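You operate a simulated robot arm through the tools that you are given. There is no shell and no other tool. Be economical: measure what you need, move in short steps, check, and stop when the job is done.

The job below is to be done with a simulated two-armed robot. You get a single attempt, and the scene is never put back.

Task
On the end of the table, fold the beige towel in half.

It is judged by the outcome, as a careful person would: the job done as asked, and still so three seconds after it is handed in. It fails if anything else is knocked over, pushed out of place, dropped, spilled or broken. Flat cloth is picked up by pressing the open fingertips on it (5 to 10 N) and closing them slowly along it; thin cloth reads only 2 to 8 mm in the jaws.

Robot
Two 7-joint arms with two-finger parallel grippers on one trunk, on a base that drives. Base frame: it is fixed to the floor where the robot stands at the start and does not move with it; the origin is under the middle of the robot, x ahead of it, y to its left, z up; the surface under the hand at the start is at about z = 0.75. Readings come in m, degrees, newtons and seconds.
The left shoulder is at the start at [0.07, 0.188, 1.317], the right one opposite. With the tool pointing down near the work surface each hand reaches from about 0.1 to 0.72 m from the robot's upright axis, wherever it stands, measured 20 degrees to its own side. Places, roughly: end of the table [0.6, -0.2, 0.8]. Payload 3.91 kg a hand.
The TCP of each hand is the grasp point between the finger pads, 0.03 m short of the fingertips. In the tool frame z runs along the fingers and y along their closing line. The gripper opens to 0.11 m. The fingers are 0.02 m wide and 0.01 m thick; the gripper's body (0.048 by 0.112 m) begins 0.055 m behind the TCP.
Orientation is that of the tool frame in the base frame, as a unit quaternion [w, x, y, z]. With the fingers straight down and closing along the base's y, the tool's x points along the base's -x, its y along +y and its z along -z.

Tools
- The arms move only by the tool servo_tool. It takes "left_motion", "right_motion" or both (then of equal length, played together; a hand with none holds still); each is a list of rows, each an object (a shift or turn left out is 0, a gripper value left out holds the last) with "dr": the turn, a rotation vector about the tool's x, y, z in units of 45 degrees (1.0 is 45 degrees), a list of three; "offset": the shift along the tool's x, y, z in units of 250 mm (1.0 is 250 mm), a list of three; "claw": the finger opening in m, from 0 to 0.11. In form: [{"dr": [wx, wy, wz], "offset": [x, y, z], "claw": claw}, ...]. A call has 1 to 8 rows; each row is the pose to reach, as a shift and turn from the pose commanded when the call began, along the tool's axes at that moment. A call with a number of a shift or a turn outside -1 to 1 is refused whole. Each row takes 0.2 s and may step no farther than 0.05 m and 8.6 degrees from the row before; otherwise, or with a gripper value out of range, the whole call is refused. Where a pose cannot be reached the arm comes as near as it can. A force on the tool above 40 N (or 10 N above the force at the start of the call, whichever is more), or a blocked arm, ends the call early, and 0.2 s more pass. Each finger travels about 0.072 m/s and halts on what it meets, pressing with about 27 N; the grip force reading is that of the motor and also rises with nothing between the fingers. The clock runs only during rows and for 0.2 s after the last one: add rows that repeat a pose to give the fingers time. It gives the time, the measured TCP pose, the force on the tool (base axes), the opening and the grip force at its end, in the units of the frame above (readings bear some noise), with the torque about the TCP (base axes, N m) and any sound that the robot's microphone picked up.
- Cameras (640 x 400 px; columns grow to the right, rows downward): "scene" is now at [0.1046, 0.0004, 1.502]; the picture's right is [-0.02, -1.00, -0.00], its down [-0.93, 0.02, -0.36] and it looks along [0.36, -0.01, -0.93] (base axes); focal length 292 px, centre (320, 200). "left" rides on the left gripper at [0.072, -0.017, -0.103] in its tool frame; the picture's right is [0.23, 0.97, 0.00], its down [-0.76, 0.18, -0.62] and it looks along [-0.61, 0.14, 0.78] (tool axes); focal length 222 px, centre (320, 200). "right" rides on the right gripper at [0.072, 0.017, -0.104] in its tool frame; the picture's right is [-0.23, 0.97, 0.00], its down [-0.76, -0.18, -0.62] and it looks along [-0.61, -0.14, 0.78] (tool axes); focal length 222 px, centre (320, 200). There is no depth. A picture from a camera that has moved, and an enlarged one, comes with that camera's place and axes in the base frame and with its lens.
- get_image(camera): a new picture of that camera. No time passes.
- lift_body(by): slides the trunk up (or, below 0, down) by that many m; the arms and the scene camera ride with it, the base frame stays. It gives what a move gives, with no picture.
- roll_base(legs): drives the robot by 1 to 6 legs, each [ahead, turn to the left] in m and degrees, along the robot's own axes; the way and the turn of a leg run together, so that a leg with both is an arc; at most 1.5 m and 180 degrees a leg. The arms and the cameras ride along, it lands a little off, and it stops where it bumps. It gives what a move gives.
- turn_head(pan, tilt): turns the head with the scene camera to pan (to the left, within 86 degrees either way) and tilt (down, from -29 to 69), counted from straight ahead of the robot. It gives what a move gives.
- inspect(camera, box): a new picture of the part [left, top, right, bottom] of that camera's present view, enlarged. No time passes.
- hand_in(): hands the job in; it is judged then, once.

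Work in short steps. Places have to be worked out from the pictures, the camera data and where the tool is seen: move nearer, look again, correct. Check each grasp and each placing, and mend what went wrong. You have 120 turns and 100 pictures in all, those below and enlarged ones among them. Open the grippers and draw the arms clear of the work before you hand the job in, unless the task says otherwise; then end with one line.

The tools are called by a JSON object that holds its "op" and its "data". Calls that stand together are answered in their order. servo_tool: Moves the arms, as the interface text tells. Its arguments: {"type":"object","properties":{"left_motion":{"type":"array","items":{"type":"object","properties":{"dr":{"type":"array","items":{"type":"number"}},"offset":{"type":"array","items":{"type":"number"}},"claw":{"type":"number"}}}},"right_motion":{"type":"array","items":{"type":"object","properties":{"dr":{"type":"array","items":{"type":"number"}},"offset":{"type":"array","items":{"type":"number"}},"claw":{"type":"number"}}}}},"required":[]} The other tools are called the same way: lift_body (by) slides the trunk up or down; roll_base (legs) drives the base; turn_head (pan, tilt) turns the head that bears the scene camera; get_image (camera) takes a picture; inspect (camera, box) takes an enlarged picture of a part of a camera's view; hand_in () hands the job in.

At the start:

```text
t: 0.0
left_tool_pos: [0.5189, 0.0731, 0.8999]
left_tool_rot: [0.0, 0.0, 1.0, -0.001]
left_ft_force: [-0.2, -0.1, -0.1]
left_wrist_torque: [0.01, 0.02, 0.03]
left_finger_gap: 0.11
left_grasp_force: 0.1
right_tool_pos: [0.527, -0.3596, 0.929]
right_tool_rot: [0.0, 0.0, 1.0, 0.0]
right_ft_force: [-0.1, 0.4, 1.0]
right_wrist_torque: [0.0, 0.02, 0.01]
right_finger_gap: 0.1099
right_grasp_force: 0.1
trunk travel left (down, up): [-0.827, 0.113]
robot x, y, heading: [0.002, -0.0016, 0.1]
head pan, tilt: [-1.3, 68.8]
```

scene: 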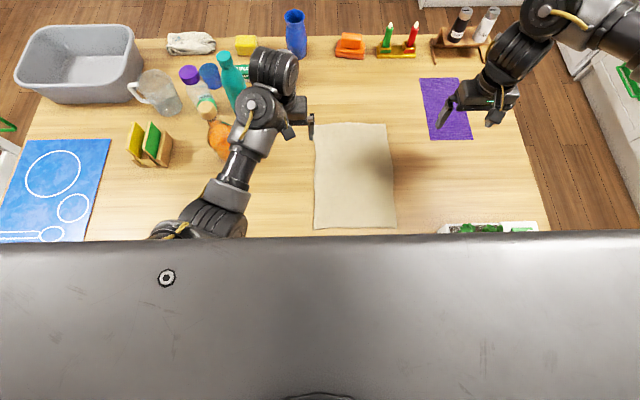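
right: 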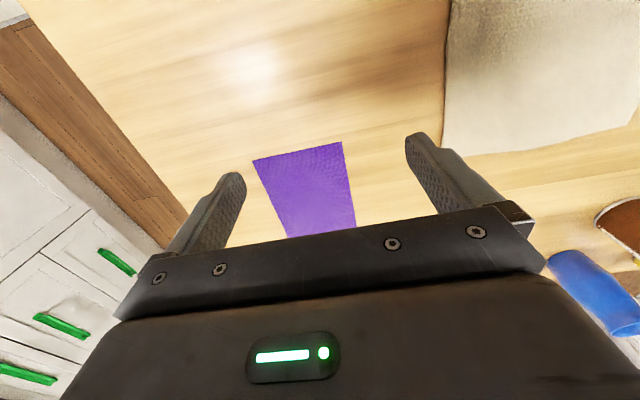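
left: 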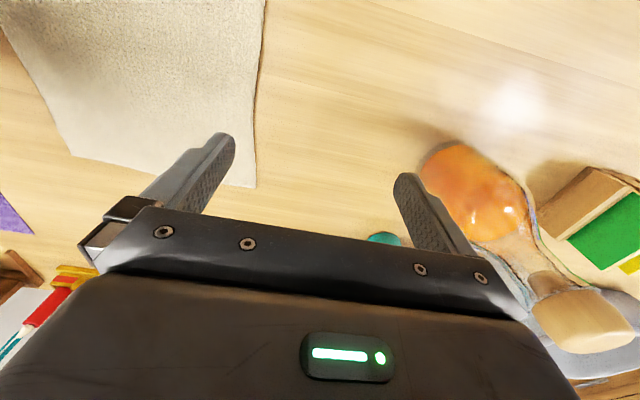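

The towel spans about x 0.313–0.645 and y −0.215–0.008, with the table near z 0.75. I'll grip both far corners and fold the far edge toward the robot. First I'll hover over the corners with the fingers partly closed.

{"op": "servo_tool", "data": {"left_motion": [{"offset": [-0.09, -0.075, 0.056], "claw": 0.04}, {"offset": [-0.18, -0.15, 0.112]}, {"offset": [-0.27, -0.225, 0.168]}, {"offset": [-0.36, -0.3, 0.224]}, {"offset": [-0.444, -0.372, 0.28]}, {"offset": [-0.444, -0.372, 0.28]}], "right_motion": [{"offset": [-0.08, 0.136, 0.08], "claw": 0.04}, {"offset": [-0.16, 0.272, 0.16]}, {"offset": [-0.24, 0.408, 0.238]}, {"offset": [-0.32, 0.544, 0.317]}, {"offset": [-0.404, 0.68, 0.396]}, {"offset": [-0.404, 0.68, 0.396]}]}}

{"op": "get_image", "data": {"camera": "left"}}

{"op": "get_image", "data": {"camera": "right"}}

```text
t: 1.4
left_tool_pos: [0.6276, -0.0142, 0.8276]
left_tool_rot: [0.001, -0.004, 1.0, 0.003]
left_ft_force: [-0.3, 0.6, -0.4]
left_wrist_torque: [0.01, -0.02, -0.02]
left_finger_gap: 0.0403
left_grasp_force: 0.0
right_tool_pos: [0.6284, -0.1916, 0.8294]
right_tool_rot: [0.0, 0.0, 1.0, 0.001]
right_ft_force: [-0.7, -0.8, 0.3]
right_wrist_torque: [0.01, -0.01, 0.03]
right_finger_gap: 0.04
right_grasp_force: 0.1
trunk travel left (down, up): [-0.827, 0.113]
robot x, y, heading: [-0.0014, -0.0027, -0.2]
head pan, tilt: [-1.3, 68.8]
```

```text
96 pictures are left
camera left: at [0.5552, -0.0313, 0.9308], right [-0.24, 0.97, 0.01], down [0.76, 0.18, 0.63], along [0.61, 0.15, -0.78], focal length 222 px, centre (320, 200)
```

left: 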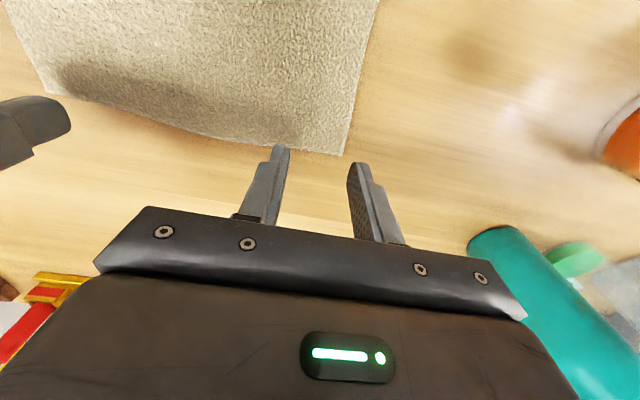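

```text
95 pictures are left
camera right: at [0.5571, -0.1732, 0.9335], right [0.23, 0.97, 0.0], down [0.76, -0.18, 0.62], along [0.61, -0.14, -0.78], focal length 222 px, centre (320, 200)
```

right: 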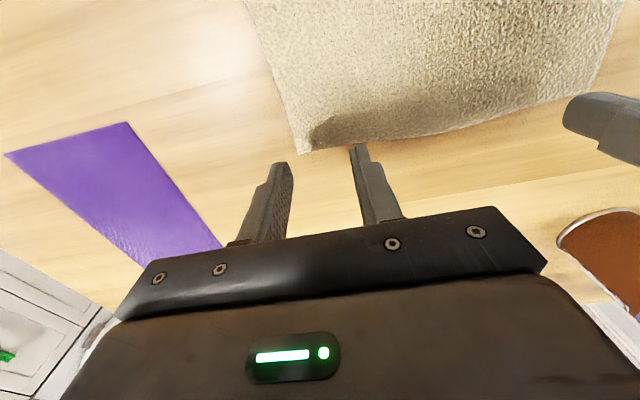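

Corners come out at about (0.641, 0.011) and (0.644, −0.210). I'll shift both hands inward so both fingers land on cloth, and lower close to contact.

{"op": "servo_tool", "data": {"left_motion": [{"offset": [0, -0.064, 0]}, {"offset": [0, -0.064, 0.08]}, {"offset": [0, -0.064, 0.16]}, {"offset": [0, -0.064, 0.16]}], "right_motion": [{"offset": [0, 0.08, 0]}, {"offset": [0, 0.08, 0.08]}, {"offset": [0, 0.08, 0.165]}, {"offset": [0, 0.08, 0.165]}]}}

{"op": "get_image", "data": {"camera": "left"}}

{"op": "get_image", "data": {"camera": "right"}}

```text
t: 2.4
left_tool_pos: [0.6224, -0.0098, 0.8111]
left_tool_rot: [0.007, -0.01, 1.0, 0.005]
left_ft_force: [-0.2, 0.1, -0.1]
left_wrist_torque: [-0.02, 0.01, 0.02]
left_finger_gap: 0.0399
left_grasp_force: 0.1
left hand out of reach, approached as far as the arm can: row 1, 2, 3, 4
right_tool_pos: [0.6295, -0.1701, 0.7877]
right_tool_rot: [-0.001, 0.0, 1.0, 0.0]
right_ft_force: [1.2, 0.2, -0.4]
right_wrist_torque: [0.02, 0.01, 0.0]
right_finger_gap: 0.0399
right_grasp_force: 0.2
trunk travel left (down, up): [-0.827, 0.113]
robot x, y, heading: [-0.0005, -0.0026, -0.2]
head pan, tilt: [-1.3, 68.8]
```

```text
94 pictures are left
camera left: at [0.5482, -0.0286, 0.9126], right [-0.25, 0.97, 0.01], down [0.75, 0.19, 0.64], along [0.61, 0.16, -0.77], focal length 222 px, centre (320, 200)
```

left: 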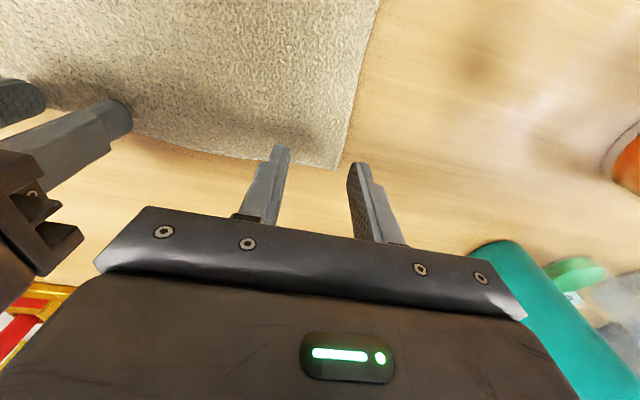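

```text
93 pictures are left
camera right: at [0.5584, -0.1518, 0.8919], right [0.23, 0.97, 0.0], down [0.76, -0.18, 0.62], along [0.61, -0.14, -0.78], focal length 222 px, centre (320, 200)
```

right: 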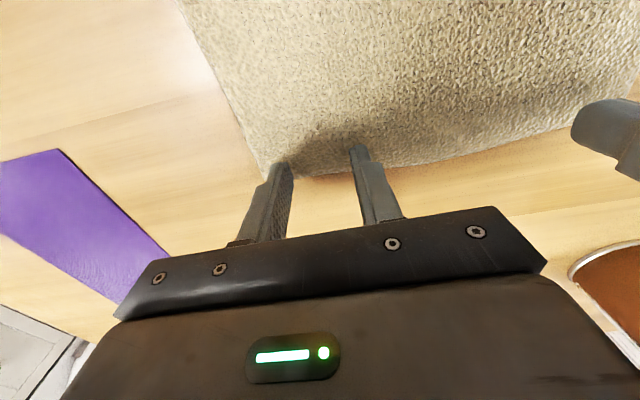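

The left arm is at its reach limit. I'll raise both hands and lower the trunk to gain reach.

{"op": "servo_tool", "data": {"left_motion": [{"offset": [0, 0, -0.15]}, {"offset": [0, 0, -0.3]}, {"offset": [0, 0, -0.45]}, {"offset": [0, 0, -0.6]}], "right_motion": [{"offset": [0, 0, -0.15]}, {"offset": [0, 0, -0.3]}, {"offset": [0, 0, -0.45]}, {"offset": [0, 0, -0.6]}]}}

{"op": "lift_body", "data": {"by": -0.12}}

{"op": "get_image", "data": {"camera": "scene"}}

```text
t: 3.4
left_tool_pos: [0.6115, -0.0174, 0.9574]
left_tool_rot: [0.002, -0.003, 1.0, 0.004]
left_ft_force: [-1.0, -0.1, 0.5]
left_wrist_torque: [0.02, -0.02, 0.02]
left_finger_gap: 0.0401
left_grasp_force: 0.2
right_tool_pos: [0.6258, -0.1701, 0.9403]
right_tool_rot: [0.0, 0.001, 1.0, 0.0]
right_ft_force: [-0.6, 0.2, 0.2]
right_wrist_torque: [0.0, -0.01, 0.03]
right_finger_gap: 0.0399
right_grasp_force: 0.1
trunk travel left (down, up): [-0.827, 0.113]
robot x, y, heading: [0.0003, 0.0035, -0.0]
head pan, tilt: [-1.3, 68.8]
```

```text
t: 4.9
left_tool_pos: [0.6123, -0.0167, 0.8332]
left_tool_rot: [0.001, -0.004, 1.0, 0.005]
left_ft_force: [-1.1, 0.2, 0.3]
left_wrist_torque: [-0.03, 0.01, -0.01]
left_finger_gap: 0.0399
left_grasp_force: 0.0
right_tool_pos: [0.6279, -0.1702, 0.8185]
right_tool_rot: [0.0, 0.0, 1.0, 0.0]
right_ft_force: [-0.2, -0.9, 0.0]
right_wrist_torque: [0.02, 0.0, 0.05]
right_finger_gap: 0.0399
right_grasp_force: 0.0
trunk travel left (down, up): [-0.707, 0.233]
robot x, y, heading: [-0.0038, -0.0024, 0.0]
head pan, tilt: [-1.3, 68.8]
```

```text
92 pictures are left
camera scene: at [0.1044, 0.0006, 1.3821], right [-0.02, -1.0, 0.0], down [-0.93, 0.02, -0.36], along [0.36, -0.01, -0.93], focal length 292 px, centre (320, 200)
```

scene: 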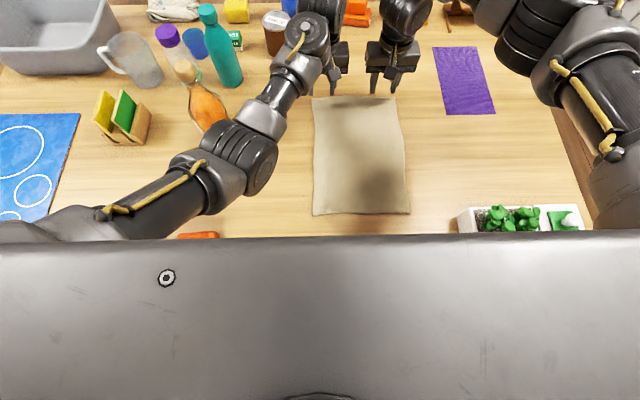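

Reach should be better now. I'll line up the left hand and lower both close to contact.

{"op": "servo_tool", "data": {"left_motion": [{"offset": [-0.064, -0.054, 0]}, {"offset": [-0.064, -0.054, 0.09]}, {"offset": [-0.064, -0.054, 0.17]}, {"offset": [-0.064, -0.054, 0.17]}], "right_motion": [{"offset": [0, 0, 0]}, {"offset": [0, 0, 0.06]}, {"offset": [0, 0, 0.12]}, {"offset": [0, 0, 0.12]}]}}

{"op": "get_image", "data": {"camera": "left"}}

{"op": "get_image", "data": {"camera": "right"}}

```text
t: 6.1
left_tool_pos: [0.6354, -0.0112, 0.789]
left_tool_rot: [0.002, -0.013, 1.0, 0.014]
left_ft_force: [-0.3, -0.1, 1.7]
left_wrist_torque: [-0.01, -0.03, 0.0]
left_finger_gap: 0.04
left_grasp_force: 0.1
right_tool_pos: [0.6274, -0.1724, 0.7881]
right_tool_rot: [-0.001, -0.001, 1.0, 0.0]
right_ft_force: [0.6, -0.3, 0.7]
right_wrist_torque: [0.04, 0.02, -0.02]
right_finger_gap: 0.0399
right_grasp_force: 0.0
trunk travel left (down, up): [-0.707, 0.233]
robot x, y, heading: [0.0008, 0.0005, -0.2]
head pan, tilt: [-1.3, 68.8]
stopped in row 4 (left hand): the arm was blocked; the commanded pose is now the measured one
```

```text
91 pictures are left
camera left: at [0.5627, -0.0324, 0.8898], right [-0.25, 0.97, 0.03], down [0.75, 0.18, 0.63], along [0.61, 0.18, -0.78], focal length 222 px, centre (320, 200)
```

left: 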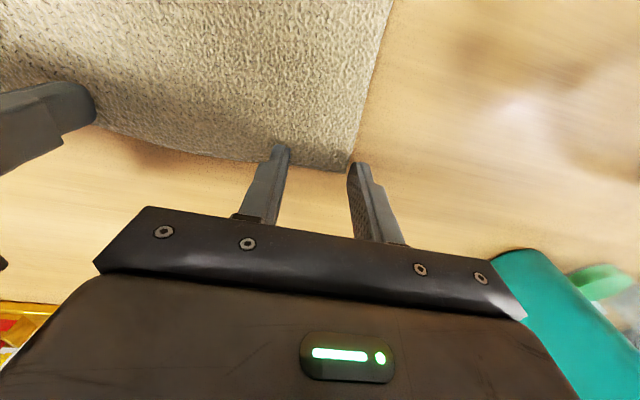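

```text
90 pictures are left
camera right: at [0.5556, -0.1524, 0.8917], right [0.23, 0.97, 0.0], down [0.76, -0.18, 0.62], along [0.61, -0.14, -0.78], focal length 222 px, centre (320, 200)
```

right: 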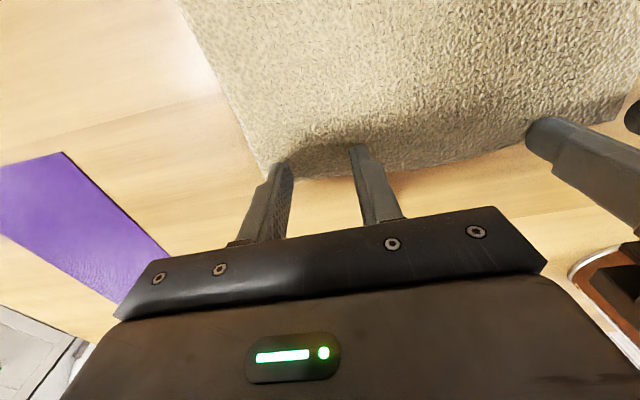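

The wrists touched each other at about 0.16 m apart. I'll use a narrower opening (0.03), move the right hand slightly outward first, then the left hand slightly inward.

{"op": "servo_tool", "data": {"left_motion": [{"claw": 0.03}, {"claw": 0.03}, {"offset": [0.02, -0.02, 0]}, {"offset": [0.024, -0.04, 0]}, {"offset": [0.024, -0.04, 0]}], "right_motion": [{"offset": [0, -0.02, 0], "claw": 0.03}, {"offset": [0, -0.04, 0]}, {"offset": [0, -0.04, 0]}, {"offset": [0, -0.04, 0]}, {"offset": [0, -0.04, 0]}]}}

{"op": "get_image", "data": {"camera": "left"}}

{"op": "get_image", "data": {"camera": "right"}}

```text
t: 7.3
left_tool_pos: [0.6331, -0.0136, 0.787]
left_tool_rot: [0.003, -0.018, 1.0, 0.018]
left_ft_force: [0.4, -0.5, 0.0]
left_wrist_torque: [0.02, 0.01, 0.0]
left_finger_gap: 0.0302
left_grasp_force: 0.0
right_tool_pos: [0.6278, -0.1811, 0.7882]
right_tool_rot: [-0.001, 0.0, 1.0, 0.001]
right_ft_force: [-0.2, 0.0, -1.1]
right_wrist_torque: [0.0, -0.04, 0.0]
right_finger_gap: 0.0301
right_grasp_force: 0.1
trunk travel left (down, up): [-0.707, 0.233]
robot x, y, heading: [0.0073, 0.0016, -0.1]
head pan, tilt: [-1.3, 68.8]
```

```text
89 pictures are left
camera left: at [0.5604, -0.036, 0.8887], right [-0.26, 0.96, 0.03], down [0.75, 0.18, 0.64], along [0.61, 0.19, -0.77], focal length 222 px, centre (320, 200)
```

left: 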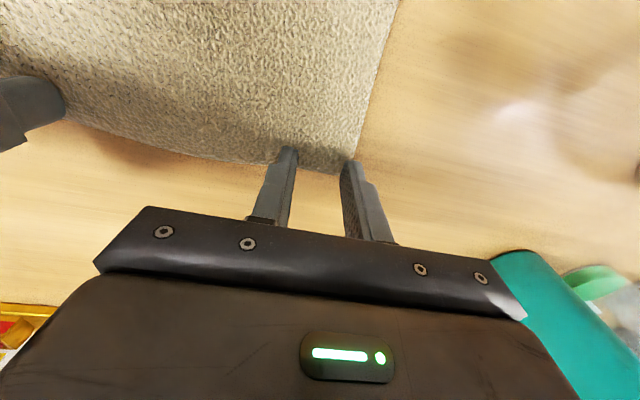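

```text
88 pictures are left
camera right: at [0.5553, -0.1627, 0.892], right [0.23, 0.97, 0.0], down [0.76, -0.18, 0.62], along [0.61, -0.14, -0.78], focal length 222 px, centre (320, 200)
```

right: 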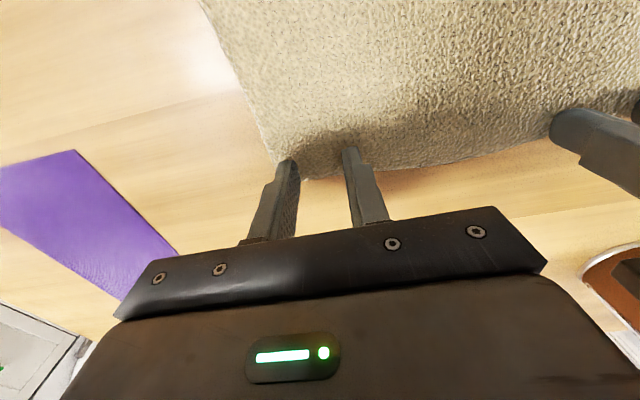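

The left hand still lags by 7 mm. I'll look at what limits it.

{"op": "inspect", "data": {"camera": "scene", "box": [220, 0, 520, 190]}}

```text
2.11 times, centred on (370, 95) of scene
camera zoom: at [0.1046, 0.0006, 1.382], right [-0.02, -1.0, 0.0], down [-0.93, 0.02, -0.36], along [0.36, -0.01, -0.93], focal length 615 px, centre (215, 421)
```

zoom: 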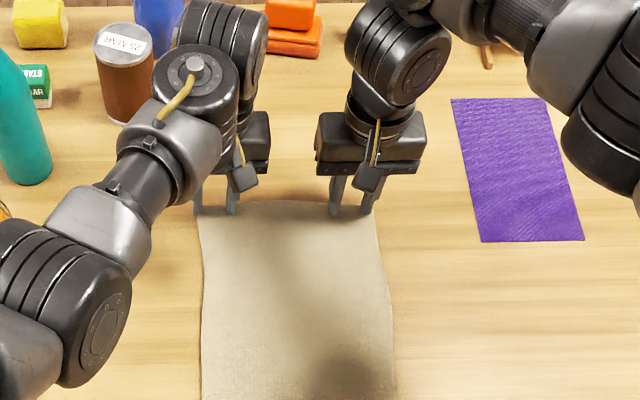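

No wrist contact is visible, so the blockage is somewhere along the left arm. I'll check the full scene.

{"op": "inspect", "data": {"camera": "scene", "box": [60, 0, 380, 240]}}

```text
1.67 times, centred on (220, 120) of scene
camera zoom: at [0.1046, 0.0006, 1.382], right [-0.02, -1.0, 0.0], down [-0.93, 0.02, -0.36], along [0.36, -0.01, -0.93], focal length 487 px, centre (487, 333)
```

zoom: 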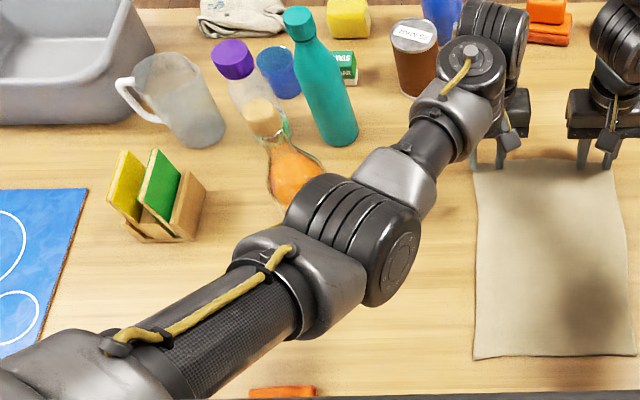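

Nothing is touching, so it's probably a joint limit, given the slight yaw and roll drift. I'll try giving the left hand about 15° of counter-clockwise yaw to free it.

{"op": "servo_tool", "data": {"left_motion": [{"offset": [0, 0, -0.1]}, {"offset": [0, 0, -0.1], "dr": [0, 0, -0.17]}, {"offset": [0, 0, -0.1], "dr": [0, 0, -0.34]}, {"offset": [0, 0, -0.1], "dr": [0, 0, -0.34]}, {"offset": [0, 0, -0.1], "dr": [0, 0, -0.34]}]}}

```text
t: 8.5
left_tool_pos: [0.635, -0.0125, 0.8115]
left_tool_rot: [0.006, -0.153, 0.988, 0.019]
left_ft_force: [-1.2, 0.1, -0.6]
left_wrist_torque: [0.02, 0.01, -0.01]
left_finger_gap: 0.03
left_grasp_force: 0.1
right_tool_pos: [0.6288, -0.1803, 0.7882]
right_tool_rot: [-0.001, 0.0, 1.0, 0.0]
right_ft_force: [0.1, -0.5, 0.4]
right_wrist_torque: [0.03, -0.03, 0.01]
right_finger_gap: 0.03
right_grasp_force: 0.1
trunk travel left (down, up): [-0.707, 0.233]
robot x, y, heading: [0.0012, -0.0004, -0.3]
head pan, tilt: [-1.3, 68.8]
```

Yaw worked, but the position hasn't recovered. I'll test a further −y shift at this height.

{"op": "servo_tool", "data": {"left_motion": [{"offset": [0.02, -0.04, 0]}, {"offset": [0.04, -0.08, 0]}, {"offset": [0.04, -0.08, 0]}]}}

```text
t: 9.5
left_tool_pos: [0.6345, -0.0153, 0.7993]
left_tool_rot: [0.006, -0.161, 0.987, 0.029]
left_ft_force: [-0.4, 0.8, -0.4]
left_wrist_torque: [-0.02, 0.02, -0.02]
left_finger_gap: 0.0299
left_grasp_force: 0.0
right_tool_pos: [0.6273, -0.1809, 0.7885]
right_tool_rot: [0.0, 0.0, 1.0, 0.0]
right_ft_force: [0.3, -0.2, -0.2]
right_wrist_torque: [-0.01, -0.01, 0.0]
right_finger_gap: 0.0302
right_grasp_force: 0.0
trunk travel left (down, up): [-0.707, 0.233]
robot x, y, heading: [-0.0017, 0.0007, -0.2]
head pan, tilt: [-1.3, 68.8]
stopped in row 3 (left hand): the arm was blocked; the commanded pose is now the measured one
```

The real issue is that the towel sits off-centre to the right. I'll raise both hands and turn the base about 9° right to centre it.

{"op": "servo_tool", "data": {"left_motion": [{"offset": [0, 0, -0.16]}, {"offset": [0, 0, -0.32]}, {"offset": [0, 0.05, -0.45]}], "right_motion": [{"offset": [0, 0, -0.16]}, {"offset": [0, 0, -0.32]}, {"offset": [0, 0, -0.45]}]}}

{"op": "roll_base", "data": {"legs": [[0, -9]]}}

{"op": "get_image", "data": {"camera": "scene"}}

```text
t: 10.3
left_tool_pos: [0.6323, -0.0124, 0.9153]
left_tool_rot: [0.005, -0.158, 0.987, 0.028]
left_ft_force: [-0.1, 1.0, -0.1]
left_wrist_torque: [-0.02, -0.03, -0.05]
left_finger_gap: 0.0299
left_grasp_force: 0.1
right_tool_pos: [0.6272, -0.1807, 0.9008]
right_tool_rot: [0.0, 0.001, 1.0, -0.001]
right_ft_force: [-0.2, 0.5, 0.1]
right_wrist_torque: [-0.03, -0.01, 0.03]
right_finger_gap: 0.0298
right_grasp_force: 0.0
trunk travel left (down, up): [-0.707, 0.233]
robot x, y, heading: [-0.0026, 0.0004, -0.0]
head pan, tilt: [-1.3, 68.8]
```

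```text
t: 11.3
left_tool_pos: [0.6219, -0.1132, 0.9157]
left_tool_rot: [0.007, -0.08, 0.996, 0.027]
left_ft_force: [-0.8, -0.5, -1.0]
left_wrist_torque: [0.04, 0.0, 0.0]
left_finger_gap: 0.0304
left_grasp_force: 0.0
right_tool_pos: [0.5922, -0.2789, 0.8997]
right_tool_rot: [0.0, 0.079, 0.997, 0.0]
right_ft_force: [1.4, -0.1, 0.4]
right_wrist_torque: [0.01, 0.01, 0.01]
right_finger_gap: 0.0297
right_grasp_force: 0.1
trunk travel left (down, up): [-0.707, 0.233]
robot x, y, heading: [0.0016, 0.0004, -8.7]
head pan, tilt: [-1.3, 68.8]
```

```text
85 pictures are left
camera scene: at [0.1028, -0.0172, 1.382], right [-0.18, -0.98, 0.0], down [-0.92, 0.17, -0.36], along [0.36, -0.06, -0.93], focal length 292 px, centre (320, 200)
```

scene: 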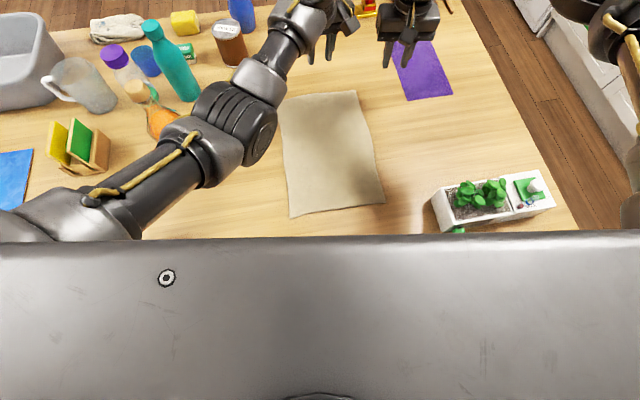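

Both hands are clear. I'll square up both tool orientations first.

{"op": "servo_tool", "data": {"left_motion": [{"dr": [0.035, 0.009, 0.1]}, {"dr": [0.069, 0.018, 0.204]}, {"dr": [0.069, 0.018, 0.204]}], "right_motion": [{"dr": [0, 0, -0.1]}, {"dr": [0, 0, -0.2]}, {"dr": [0, 0, -0.2]}]}}

```text
t: 12.2
left_tool_pos: [0.6215, -0.1128, 0.9146]
left_tool_rot: [0.001, 0.0, 1.0, 0.001]
left_ft_force: [0.3, 0.3, 0.2]
left_wrist_torque: [0.01, 0.03, 0.0]
left_finger_gap: 0.0299
left_grasp_force: 0.0
right_tool_pos: [0.5918, -0.2769, 0.8998]
right_tool_rot: [-0.001, 0.001, 1.0, 0.001]
right_ft_force: [-0.1, 0.1, 0.5]
right_wrist_torque: [-0.04, 0.0, 0.02]
right_finger_gap: 0.0301
right_grasp_force: 0.0
trunk travel left (down, up): [-0.707, 0.233]
robot x, y, heading: [0.0011, -0.0009, -9.1]
head pan, tilt: [-1.3, 68.8]
```

Both are square. Now to hover over the corners.

{"op": "servo_tool", "data": {"left_motion": [{"offset": [-0.008, 0.09, 0.08]}, {"offset": [-0.015, 0.18, 0.16]}, {"offset": [-0.022, 0.27, 0.25]}, {"offset": [-0.03, 0.356, 0.34]}, {"offset": [-0.03, 0.356, 0.34]}], "right_motion": [{"offset": [-0.037, 0.09, 0.07]}, {"offset": [-0.074, 0.18, 0.14]}, {"offset": [-0.111, 0.28, 0.21]}, {"offset": [-0.148, 0.38, 0.28]}, {"offset": [-0.148, 0.38, 0.28]}]}}

{"op": "get_image", "data": {"camera": "left"}}

{"op": "get_image", "data": {"camera": "right"}}

```text
t: 13.3
left_tool_pos: [0.6289, -0.0259, 0.831]
left_tool_rot: [0.001, -0.001, 1.0, 0.002]
left_ft_force: [-0.2, -0.6, 0.8]
left_wrist_torque: [0.02, -0.04, 0.02]
left_finger_gap: 0.03
left_grasp_force: 0.0
right_tool_pos: [0.6302, -0.1833, 0.8309]
right_tool_rot: [0.0, 0.001, 1.0, 0.0]
right_ft_force: [0.1, -0.6, -0.3]
right_wrist_torque: [0.04, 0.01, -0.01]
right_finger_gap: 0.03
right_grasp_force: 0.0
trunk travel left (down, up): [-0.707, 0.233]
robot x, y, heading: [0.0032, -0.0005, -9.1]
head pan, tilt: [-1.3, 68.8]
```

```text
84 pictures are left
camera left: at [0.5553, -0.0426, 0.9349], right [-0.23, 0.97, 0.0], down [0.76, 0.18, 0.62], along [0.61, 0.14, -0.78], focal length 222 px, centre (320, 200)
```

left: 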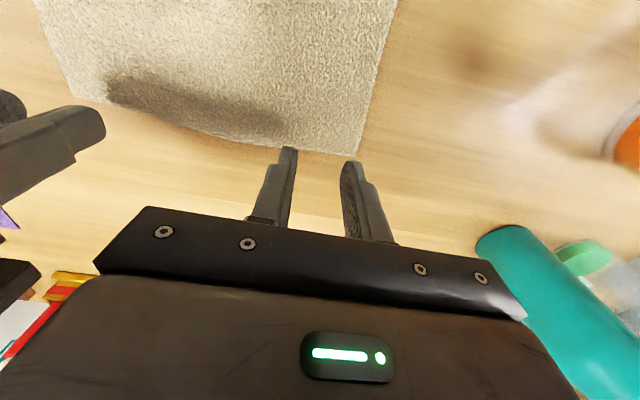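

```text
83 pictures are left
camera right: at [0.5578, -0.1651, 0.935], right [0.23, 0.97, 0.0], down [0.76, -0.18, 0.62], along [0.61, -0.14, -0.78], focal length 222 px, centre (320, 200)
```

right: 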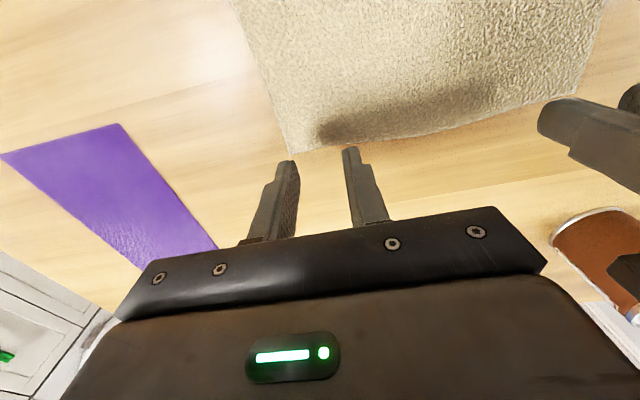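

Alignment is good. I'll shift 4 mm back from the edge, then lower to just above the cloth and press in small steps.

{"op": "servo_tool", "data": {"left_motion": [{"offset": [0.016, 0, 0.08]}, {"offset": [0.016, 0, 0.16]}, {"offset": [0.016, 0, 0.18]}, {"offset": [0.016, 0, 0.19]}, {"offset": [0.016, 0, 0.19]}], "right_motion": [{"offset": [0.016, 0, 0.08]}, {"offset": [0.016, 0, 0.16]}, {"offset": [0.016, 0, 0.18]}, {"offset": [0.016, 0, 0.19]}, {"offset": [0.016, 0, 0.19]}]}}

```text
t: 14.6
left_tool_pos: [0.6251, -0.0224, 0.7844]
left_tool_rot: [0.001, -0.001, 1.0, 0.0]
left_ft_force: [1.3, 0.5, 3.1]
left_wrist_torque: [-0.01, 0.0, 0.03]
left_finger_gap: 0.0299
left_grasp_force: 0.0
right_tool_pos: [0.6255, -0.1826, 0.784]
right_tool_rot: [0.001, 0.0, 1.0, -0.001]
right_ft_force: [3.3, -1.3, 10.1]
right_wrist_torque: [0.03, -0.09, -0.03]
right_finger_gap: 0.0299
right_grasp_force: 0.0
trunk travel left (down, up): [-0.707, 0.233]
robot x, y, heading: [-0.0, -0.0036, -9.0]
head pan, tilt: [-1.3, 68.8]
```

Contact: right 10 N, left 3 N. I'll press the left about 1 mm more and close both slowly.

{"op": "servo_tool", "data": {"left_motion": [{"offset": [0, 0, 0.005], "claw": 0.03}, {"offset": [0, 0, 0.005], "claw": 0.025}, {"offset": [0, 0, 0.005], "claw": 0.02}, {"offset": [0, 0, 0.005], "claw": 0.015}, {"offset": [0, 0, 0.005], "claw": 0.01}, {"offset": [0, 0, 0.005], "claw": 0.005}, {"offset": [0, 0, 0.005], "claw": 0.0}, {"offset": [0, 0, 0.005], "claw": 0.0}], "right_motion": [{"offset": [0, 0, 0], "claw": 0.03}, {"claw": 0.025}, {"claw": 0.02}, {"claw": 0.015}, {"claw": 0.01}, {"claw": 0.005}, {"claw": 0.0}, {"claw": 0.0}]}}

{"op": "get_image", "data": {"camera": "left"}}

{"op": "get_image", "data": {"camera": "right"}}

```text
t: 16.4
left_tool_pos: [0.6236, -0.0235, 0.7841]
left_tool_rot: [0.001, 0.0, 1.0, 0.001]
left_ft_force: [0.6, 0.4, 8.9]
left_wrist_torque: [-0.04, 0.0, 0.04]
left_finger_gap: 0.0
left_grasp_force: 27.4
right_tool_pos: [0.6243, -0.1812, 0.7839]
right_tool_rot: [0.001, 0.001, 1.0, 0.0]
right_ft_force: [0.0, -0.4, 9.9]
right_wrist_torque: [-0.02, 0.02, -0.02]
right_finger_gap: 0.0002
right_grasp_force: 27.0
trunk travel left (down, up): [-0.707, 0.233]
robot x, y, heading: [-0.0014, -0.0002, -9.1]
head pan, tilt: [-1.3, 68.8]
```

```text
82 pictures are left
camera left: at [0.5505, -0.04, 0.8869], right [-0.23, 0.97, 0.0], down [0.76, 0.18, 0.63], along [0.61, 0.14, -0.78], focal length 222 px, centre (320, 200)
```

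left: 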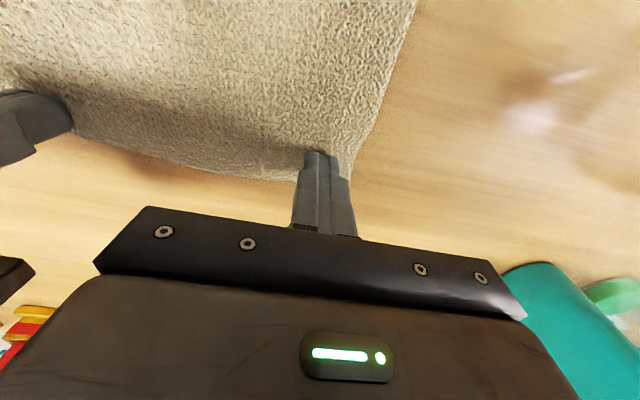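

```text
81 pictures are left
camera right: at [0.5515, -0.1635, 0.8875], right [0.23, 0.97, 0.0], down [0.76, -0.18, 0.62], along [0.61, -0.14, -0.78], focal length 222 px, centre (320, 200)
```

right: 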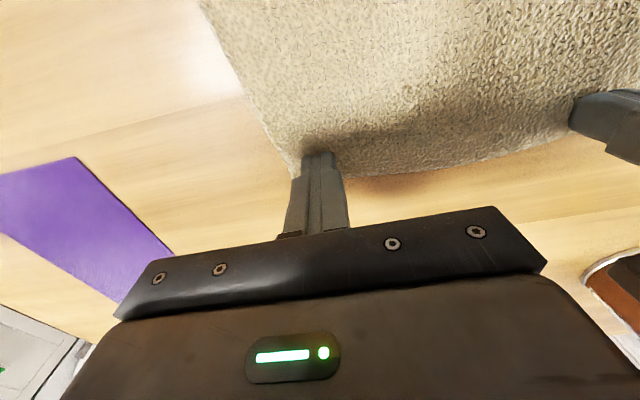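

The jaws closed to 0, so no cloth was caught. I'll lift, open wider (0.05), move each hand inward about 1 cm, and press again.

{"op": "servo_tool", "data": {"left_motion": [{"offset": [0, 0, -0.08]}, {"offset": [0.0, -0.045, -0.08], "claw": 0.05}, {"offset": [0, -0.045, -0.08]}, {"offset": [0.0, -0.045, -0.02]}, {"offset": [0, -0.045, 0.002]}, {"offset": [0, -0.045, 0.002]}], "right_motion": [{"offset": [0, 0, -0.08]}, {"offset": [0.0, 0.045, -0.08], "claw": 0.05}, {"offset": [0, 0.045, -0.08]}, {"offset": [0.0, 0.045, -0.02]}, {"offset": [0, 0.045, 0.0]}, {"offset": [0, 0.045, 0.0]}]}}

{"op": "get_image", "data": {"camera": "left"}}

{"op": "get_image", "data": {"camera": "right"}}

```text
t: 17.8
left_tool_pos: [0.6237, -0.0358, 0.7832]
left_tool_rot: [0.003, 0.0, 1.0, 0.0]
left_ft_force: [1.1, -0.1, 10.3]
left_wrist_torque: [-0.07, -0.08, 0.0]
left_finger_gap: 0.05
left_grasp_force: 0.1
right_tool_pos: [0.6241, -0.1726, 0.7836]
right_tool_rot: [0.001, 0.001, 1.0, -0.001]
right_ft_force: [0.7, -0.7, 4.5]
right_wrist_torque: [0.02, -0.04, -0.02]
right_finger_gap: 0.05
right_grasp_force: 0.1
trunk travel left (down, up): [-0.707, 0.233]
robot x, y, heading: [-0.001, 0.0032, -9.2]
head pan, tilt: [-1.3, 68.8]
```

```text
80 pictures are left
camera left: at [0.5512, -0.052, 0.8867], right [-0.23, 0.97, 0.0], down [0.76, 0.18, 0.63], along [0.61, 0.14, -0.78], focal length 222 px, centre (320, 200)
```

left: 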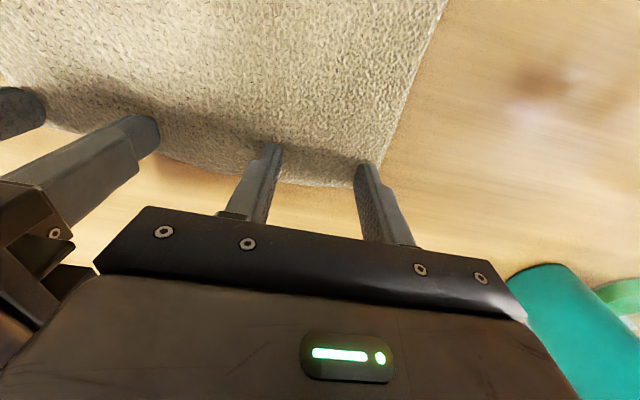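

```text
79 pictures are left
camera right: at [0.5518, -0.1533, 0.8881], right [0.23, 0.97, 0.0], down [0.76, -0.18, 0.62], along [0.61, -0.14, -0.78], focal length 222 px, centre (320, 200)
```

right: 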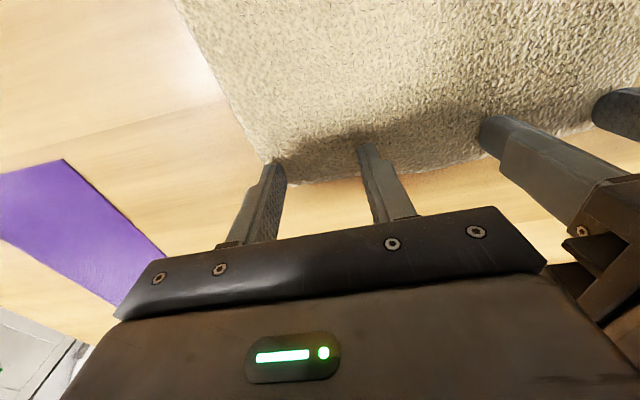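

Both outer fingers are on the cloth. I'll close slowly with a slightly firmer press on the right.

{"op": "servo_tool", "data": {"left_motion": [{"claw": 0.047}, {"claw": 0.044}, {"claw": 0.041}, {"claw": 0.038}, {"claw": 0.035}, {"claw": 0.032}, {"claw": 0.029}, {"claw": 0.026}], "right_motion": [{"offset": [0, 0, 0.003], "claw": 0.047}, {"offset": [0, 0, 0.003], "claw": 0.044}, {"offset": [0, 0, 0.003], "claw": 0.041}, {"offset": [0, 0, 0.003], "claw": 0.038}, {"offset": [0, 0, 0.003], "claw": 0.035}, {"offset": [0, 0, 0.003], "claw": 0.032}, {"offset": [0, 0, 0.003], "claw": 0.029}, {"offset": [0, 0, 0.003], "claw": 0.026}]}}

{"op": "get_image", "data": {"camera": "left"}}

{"op": "get_image", "data": {"camera": "right"}}

```text
t: 19.6
left_tool_pos: [0.6228, -0.0351, 0.782]
left_tool_rot: [0.002, 0.0, 1.0, 0.0]
left_ft_force: [-1.0, -4.3, 13.4]
left_wrist_torque: [-0.16, -0.01, 0.01]
left_finger_gap: 0.0264
left_grasp_force: 0.4
right_tool_pos: [0.6221, -0.1714, 0.7834]
right_tool_rot: [0.001, 0.001, 1.0, 0.0]
right_ft_force: [-0.6, 5.0, 13.5]
right_wrist_torque: [0.16, 0.0, 0.01]
right_finger_gap: 0.0266
right_grasp_force: 0.1
trunk travel left (down, up): [-0.707, 0.233]
robot x, y, heading: [0.0007, -0.0006, -9.3]
head pan, tilt: [-1.3, 68.8]
```

```text
78 pictures are left
camera left: at [0.5499, -0.0515, 0.8865], right [-0.23, 0.97, 0.0], down [0.76, 0.18, 0.63], along [0.61, 0.14, -0.78], focal length 222 px, centre (320, 200)
```

left: 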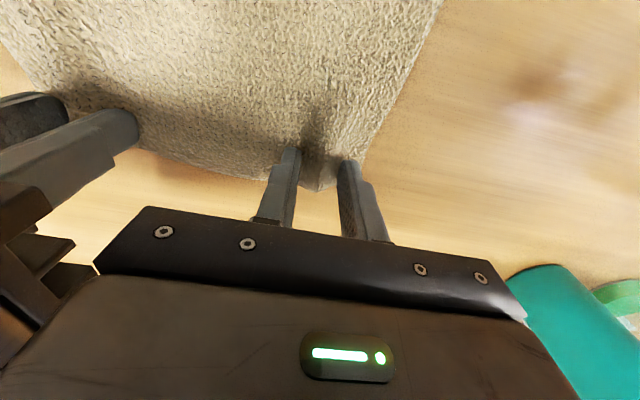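

```text
77 pictures are left
camera right: at [0.5501, -0.153, 0.8872], right [0.23, 0.97, 0.0], down [0.76, -0.18, 0.62], along [0.61, -0.14, -0.78], focal length 222 px, centre (320, 200)
```

right: 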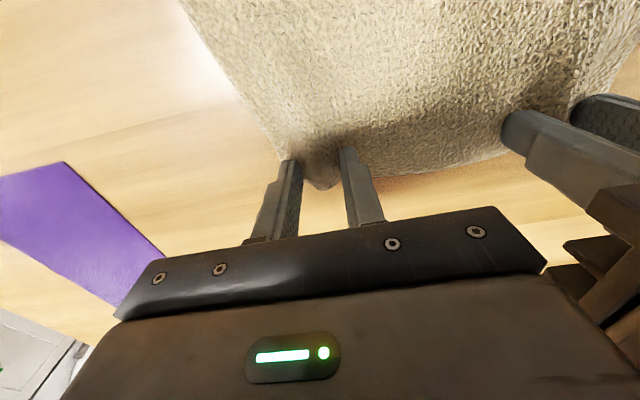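

A ridge is forming between the fingers on both hands. I'll keep closing slowly.

{"op": "servo_tool", "data": {"left_motion": [{"claw": 0.023}, {"claw": 0.02}, {"claw": 0.017}, {"claw": 0.014}, {"claw": 0.011}, {"claw": 0.007}, {"claw": 0.002}, {"claw": 0.0}], "right_motion": [{"claw": 0.023}, {"claw": 0.02}, {"claw": 0.017}, {"claw": 0.014}, {"claw": 0.011}, {"claw": 0.007}, {"claw": 0.002}, {"claw": 0.0}]}}

{"op": "get_image", "data": {"camera": "left"}}

{"op": "get_image", "data": {"camera": "right"}}

```text
t: 20.9
left_tool_pos: [0.6235, -0.0413, 0.7837]
left_tool_rot: [0.003, 0.004, 1.0, -0.004]
left_ft_force: [-0.4, -18.3, 4.0]
left_wrist_torque: [-0.62, -0.02, -0.02]
left_finger_gap: 0.0049
left_grasp_force: 26.6
right_tool_pos: [0.6225, -0.161, 0.7837]
right_tool_rot: [0.0, -0.004, 1.0, 0.009]
right_ft_force: [-1.5, 19.3, 13.1]
right_wrist_torque: [0.59, 0.03, 0.0]
right_finger_gap: 0.0044
right_grasp_force: 27.5
trunk travel left (down, up): [-0.707, 0.233]
robot x, y, heading: [0.0001, 0.0029, -9.2]
head pan, tilt: [-1.3, 68.8]
stopped in row 6 (right hand): the force on the tool passed its limit at 41 N (the readings are from after the stop); the commanded pose is now the measured one
```

```text
76 pictures are left
camera left: at [0.5493, -0.0565, 0.8873], right [-0.22, 0.98, -0.01], down [0.76, 0.18, 0.63], along [0.61, 0.13, -0.78], focal length 222 px, centre (320, 200)
```

left: 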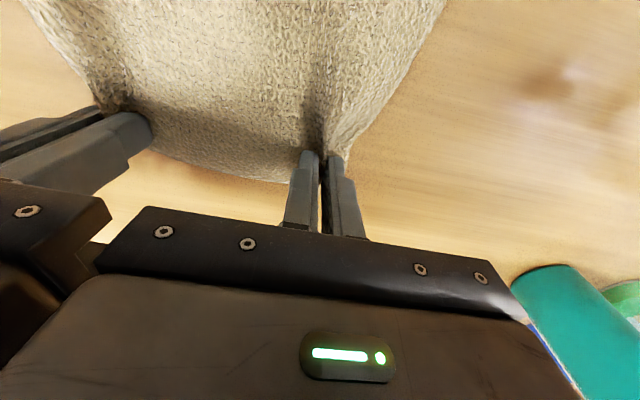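

```text
75 pictures are left
camera right: at [0.5504, -0.1456, 0.8876], right [0.22, 0.98, 0.02], down [0.76, -0.18, 0.62], along [0.61, -0.12, -0.78], focal length 222 px, centre (320, 200)
```

right: 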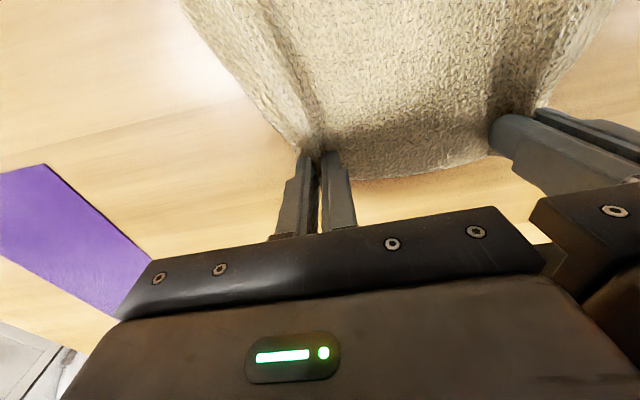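

Both hands hold cloth (4.9 and 4.4 mm). I'll lift gently and check the hold.

{"op": "servo_tool", "data": {"left_motion": [{"offset": [0, -0.006, -0.06], "claw": 0.0}, {"offset": [0.02, -0.006, -0.12]}, {"offset": [0.05, -0.006, -0.2]}, {"offset": [0.08, -0.006, -0.28]}, {"offset": [0.08, -0.006, -0.28]}], "right_motion": [{"offset": [0, 0.006, -0.06], "claw": 0.0}, {"offset": [0.02, 0.006, -0.12]}, {"offset": [0.05, 0.006, -0.2]}, {"offset": [0.08, 0.006, -0.28]}, {"offset": [0.08, 0.006, -0.28]}]}}

{"op": "get_image", "data": {"camera": "scene"}}

{"op": "get_image", "data": {"camera": "right"}}

```text
t: 22.1
left_tool_pos: [0.6033, -0.0404, 0.852]
left_tool_rot: [0.002, 0.003, 1.0, -0.003]
left_ft_force: [-0.8, -27.6, -0.4]
left_wrist_torque: [-0.89, 0.01, 0.04]
left_finger_gap: 0.0052
left_grasp_force: 26.7
right_tool_pos: [0.6042, -0.1636, 0.8515]
right_tool_rot: [-0.001, -0.004, 1.0, 0.007]
right_ft_force: [0.5, 29.0, 0.6]
right_wrist_torque: [0.84, -0.01, -0.01]
right_finger_gap: 0.0053
right_grasp_force: 27.0
trunk travel left (down, up): [-0.707, 0.233]
robot x, y, heading: [-0.0039, 0.0027, -9.3]
head pan, tilt: [-1.3, 68.8]
```

```text
74 pictures are left
camera scene: at [0.1039, -0.0159, 1.3819], right [-0.18, -0.98, 0.0], down [-0.92, 0.17, -0.36], along [0.36, -0.07, -0.93], focal length 292 px, centre (320, 200)
```

scene: 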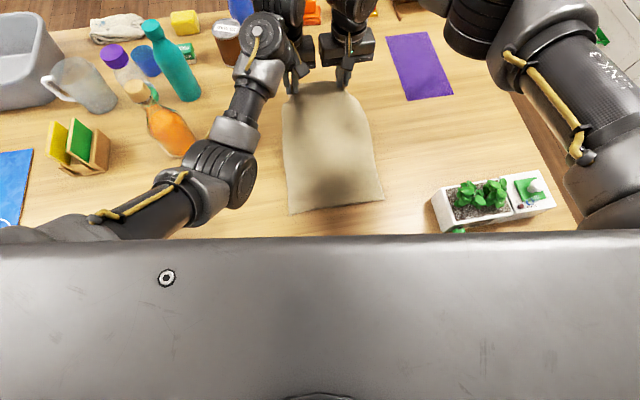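

```text
73 pictures are left
camera right: at [0.5317, -0.1473, 0.9554], right [0.22, 0.98, 0.01], down [0.76, -0.18, 0.62], along [0.61, -0.13, -0.78], focal length 222 px, centre (320, 200)
```

right: 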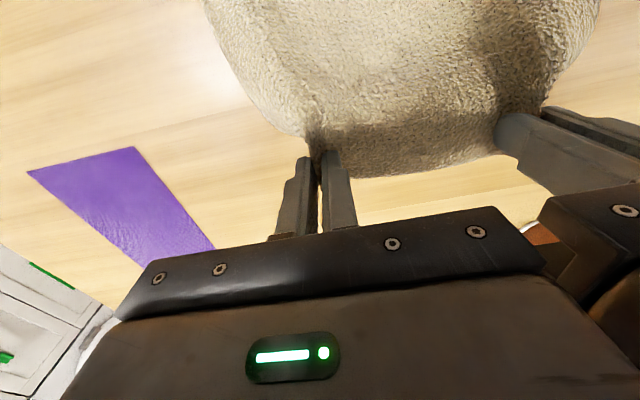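

Both corners hold, though there's about 28 N of sideways tension in the cloth between the hands. Next I'll carry the edge back along an arc, tilting the hands so the edge rolls over, and easing the hands together slightly.

{"op": "servo_tool", "data": {"left_motion": [{"offset": [0.07, -0.008, -0.05], "dr": [0, -0.15, 0]}, {"offset": [0.14, -0.008, -0.09], "dr": [0, -0.3, 0]}, {"offset": [0.21, -0.008, -0.13], "dr": [0, -0.45, 0]}, {"offset": [0.28, -0.008, -0.16], "dr": [0, -0.6, 0]}, {"offset": [0.35, -0.008, -0.18], "dr": [0, -0.75, 0]}, {"offset": [0.42, -0.008, -0.19], "dr": [0, -0.9, 0]}, {"offset": [0.42, -0.008, -0.19], "dr": [0, -0.9, 0]}], "right_motion": [{"offset": [0.07, 0.008, -0.05], "dr": [0, -0.15, 0]}, {"offset": [0.14, 0.008, -0.09], "dr": [0, -0.3, 0]}, {"offset": [0.21, 0.008, -0.13], "dr": [0, -0.45, 0]}, {"offset": [0.28, 0.008, -0.16], "dr": [0, -0.6, 0]}, {"offset": [0.35, 0.008, -0.18], "dr": [0, -0.75, 0]}, {"offset": [0.42, 0.008, -0.19], "dr": [0, -0.9, 0]}, {"offset": [0.42, 0.008, -0.19], "dr": [0, -0.9, 0]}]}}

{"op": "get_image", "data": {"camera": "scene"}}

{"op": "get_image", "data": {"camera": "right"}}

```text
t: 23.6
left_tool_pos: [0.4979, -0.0471, 0.902]
left_tool_rot: [0.346, 0.006, 0.938, -0.01]
left_ft_force: [3.8, -21.2, -2.7]
left_wrist_torque: [-0.51, -0.04, -0.4]
left_finger_gap: 0.0046
left_grasp_force: 27.5
right_tool_pos: [0.5182, -0.1666, 0.8891]
right_tool_rot: [0.342, -0.004, 0.94, 0.017]
right_ft_force: [-3.9, 19.7, 3.0]
right_wrist_torque: [0.51, 0.05, 0.48]
right_finger_gap: 0.0046
right_grasp_force: 26.8
right hand out of reach, approached as far as the arm can: row 5, 6, 7
trunk travel left (down, up): [-0.707, 0.233]
robot x, y, heading: [-0.0001, 0.0006, -8.9]
head pan, tilt: [-1.3, 68.8]
stopped in row 7 (left hand): the force on the tool passed its limit at 41 N (the readings are from after the stop); the commanded pose is now the measured one
```

```text
72 pictures are left
camera scene: at [0.103, -0.0165, 1.382], right [-0.18, -0.98, 0.0], down [-0.92, 0.17, -0.36], along [0.36, -0.06, -0.93], focal length 292 px, centre (320, 200)
```

scene: 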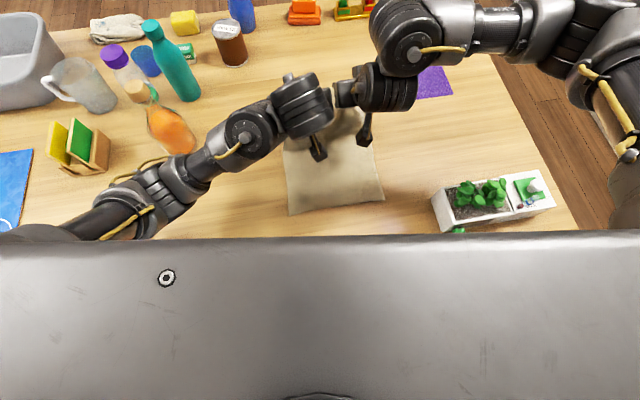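

```text
71 pictures are left
camera right: at [0.3967, -0.1515, 0.9229], right [0.16, 0.97, 0.17], down [0.19, -0.2, 0.96], along [0.97, -0.12, -0.21], focal length 222 px, centre (320, 200)
```

right: 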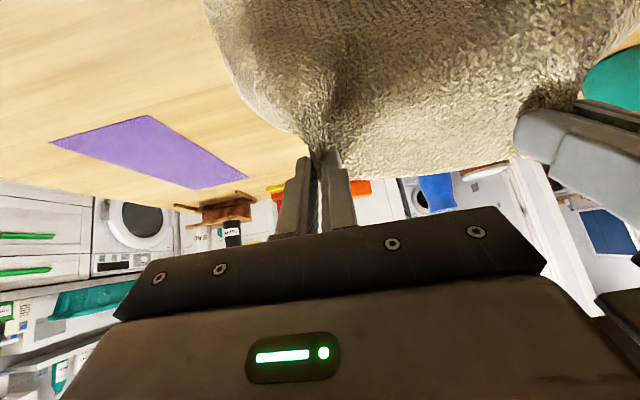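

The tilt is pushing the right arm past its reach. I'll reduce the tilt to about 15° while continuing the arc, and bring the hands back level with each other.

{"op": "servo_tool", "data": {"left_motion": [{"offset": [0.03, 0, -0.02], "dr": [0, 0.1, 0]}, {"offset": [0.07, 0, -0.04], "dr": [0, 0.21, 0]}, {"offset": [0.12, 0, -0.07], "dr": [0, 0.33, 0]}, {"offset": [0.18, 0, -0.105], "dr": [0, 0.45, 0]}, {"offset": [0.238, 0, -0.14], "dr": [0, 0.56, 0]}, {"offset": [0.238, 0, -0.14], "dr": [0, 0.56, 0]}], "right_motion": [{"offset": [0.057, 0, -0.055], "dr": [0, 0.1, 0]}, {"offset": [0.1, 0, -0.1], "dr": [0, 0.21, 0]}, {"offset": [0.15, 0, -0.14], "dr": [0, 0.33, 0]}, {"offset": [0.208, 0, -0.19], "dr": [0, 0.45, 0]}, {"offset": [0.265, 0, -0.232], "dr": [0, 0.56, 0]}, {"offset": [0.265, 0, -0.232], "dr": [0, 0.56, 0]}]}}

{"op": "get_image", "data": {"camera": "scene"}}

```text
t: 24.1
left_tool_pos: [0.4867, -0.0425, 0.8933]
left_tool_rot: [0.298, 0.009, 0.954, -0.015]
left_ft_force: [3.7, -24.5, -2.2]
left_wrist_torque: [-0.62, -0.08, -0.47]
left_finger_gap: 0.0049
left_grasp_force: 27.3
left hand out of reach, approached as far as the arm can: row 2
right_tool_pos: [0.5054, -0.1646, 0.8869]
right_tool_rot: [0.289, -0.006, 0.957, 0.024]
right_ft_force: [-4.4, 24.3, 2.1]
right_wrist_torque: [0.62, 0.08, 0.43]
right_finger_gap: 0.0048
right_grasp_force: 27.2
right hand out of reach, approached as far as the arm can: row 1, 2
trunk travel left (down, up): [-0.707, 0.233]
robot x, y, heading: [-0.0039, -0.0001, -9.0]
head pan, tilt: [-1.3, 68.8]
stopped in row 2 (left hand): the force on the tool passed its limit at 44 N (the readings are from after the stop); the commanded pose is now the measured one
```

```text
70 pictures are left
camera scene: at [0.1027, -0.015, 1.3821], right [-0.18, -0.98, 0.0], down [-0.92, 0.17, -0.36], along [0.36, -0.07, -0.93], focal length 292 px, centre (320, 200)
```

scene: 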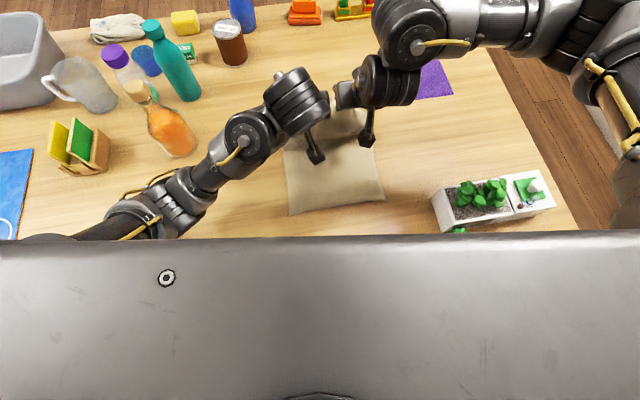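

I'll untilt fully in place with the hands slightly raised.

{"op": "servo_tool", "data": {"left_motion": [{"offset": [0, -0.004, 0], "dr": [0, 0.12, 0]}, {"offset": [0, -0.008, 0], "dr": [0, 0.24, 0]}, {"offset": [0, -0.008, 0], "dr": [0, 0.36, 0]}, {"offset": [0, -0.008, 0], "dr": [0, 0.48, 0]}, {"offset": [0, -0.008, 0], "dr": [0, 0.6, 0]}, {"offset": [0, -0.008, 0], "dr": [0, 0.72, 0]}], "right_motion": [{"offset": [0.015, 0.004, -0.01], "dr": [0, 0.12, 0]}, {"offset": [0.03, 0.008, -0.02], "dr": [0, 0.24, 0]}, {"offset": [0.045, 0.008, -0.04], "dr": [0, 0.36, 0]}, {"offset": [0.055, 0.008, -0.055], "dr": [0, 0.48, 0]}, {"offset": [0.055, 0.008, -0.055], "dr": [0, 0.6, 0]}, {"offset": [0.055, 0.008, -0.055], "dr": [0, 0.72, 0]}]}}

{"op": "get_image", "data": {"camera": "scene"}}

```text
t: 24.8
left_tool_pos: [0.4907, -0.0363, 0.8839]
left_tool_rot: [0.254, 0.01, 0.967, -0.017]
left_ft_force: [-0.5, -20.7, 0.1]
left_wrist_torque: [-0.56, -0.02, -0.28]
left_finger_gap: 0.0049
left_grasp_force: 26.8
left hand out of reach, approached as far as the arm can: row 1, 2, 3
right_tool_pos: [0.4967, -0.1597, 0.8871]
right_tool_rot: [0.191, -0.008, 0.981, 0.03]
right_ft_force: [-0.4, 20.6, -0.3]
right_wrist_torque: [0.6, 0.01, 0.24]
right_finger_gap: 0.0048
right_grasp_force: 26.9
trunk travel left (down, up): [-0.707, 0.233]
robot x, y, heading: [-0.0011, 0.001, -9.0]
head pan, tilt: [-1.3, 68.8]
stopped in row 3 (right hand): the force on the tool passed its limit at 40 N (the readings are from after the stop); the commanded pose is now the measured one
```

```text
69 pictures are left
camera scene: at [0.1033, -0.0161, 1.382], right [-0.18, -0.98, 0.0], down [-0.92, 0.17, -0.36], along [0.36, -0.07, -0.93], focal length 292 px, centre (320, 200)
```

scene: 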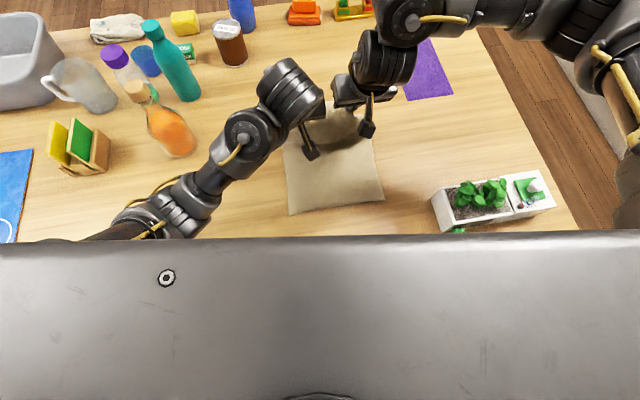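

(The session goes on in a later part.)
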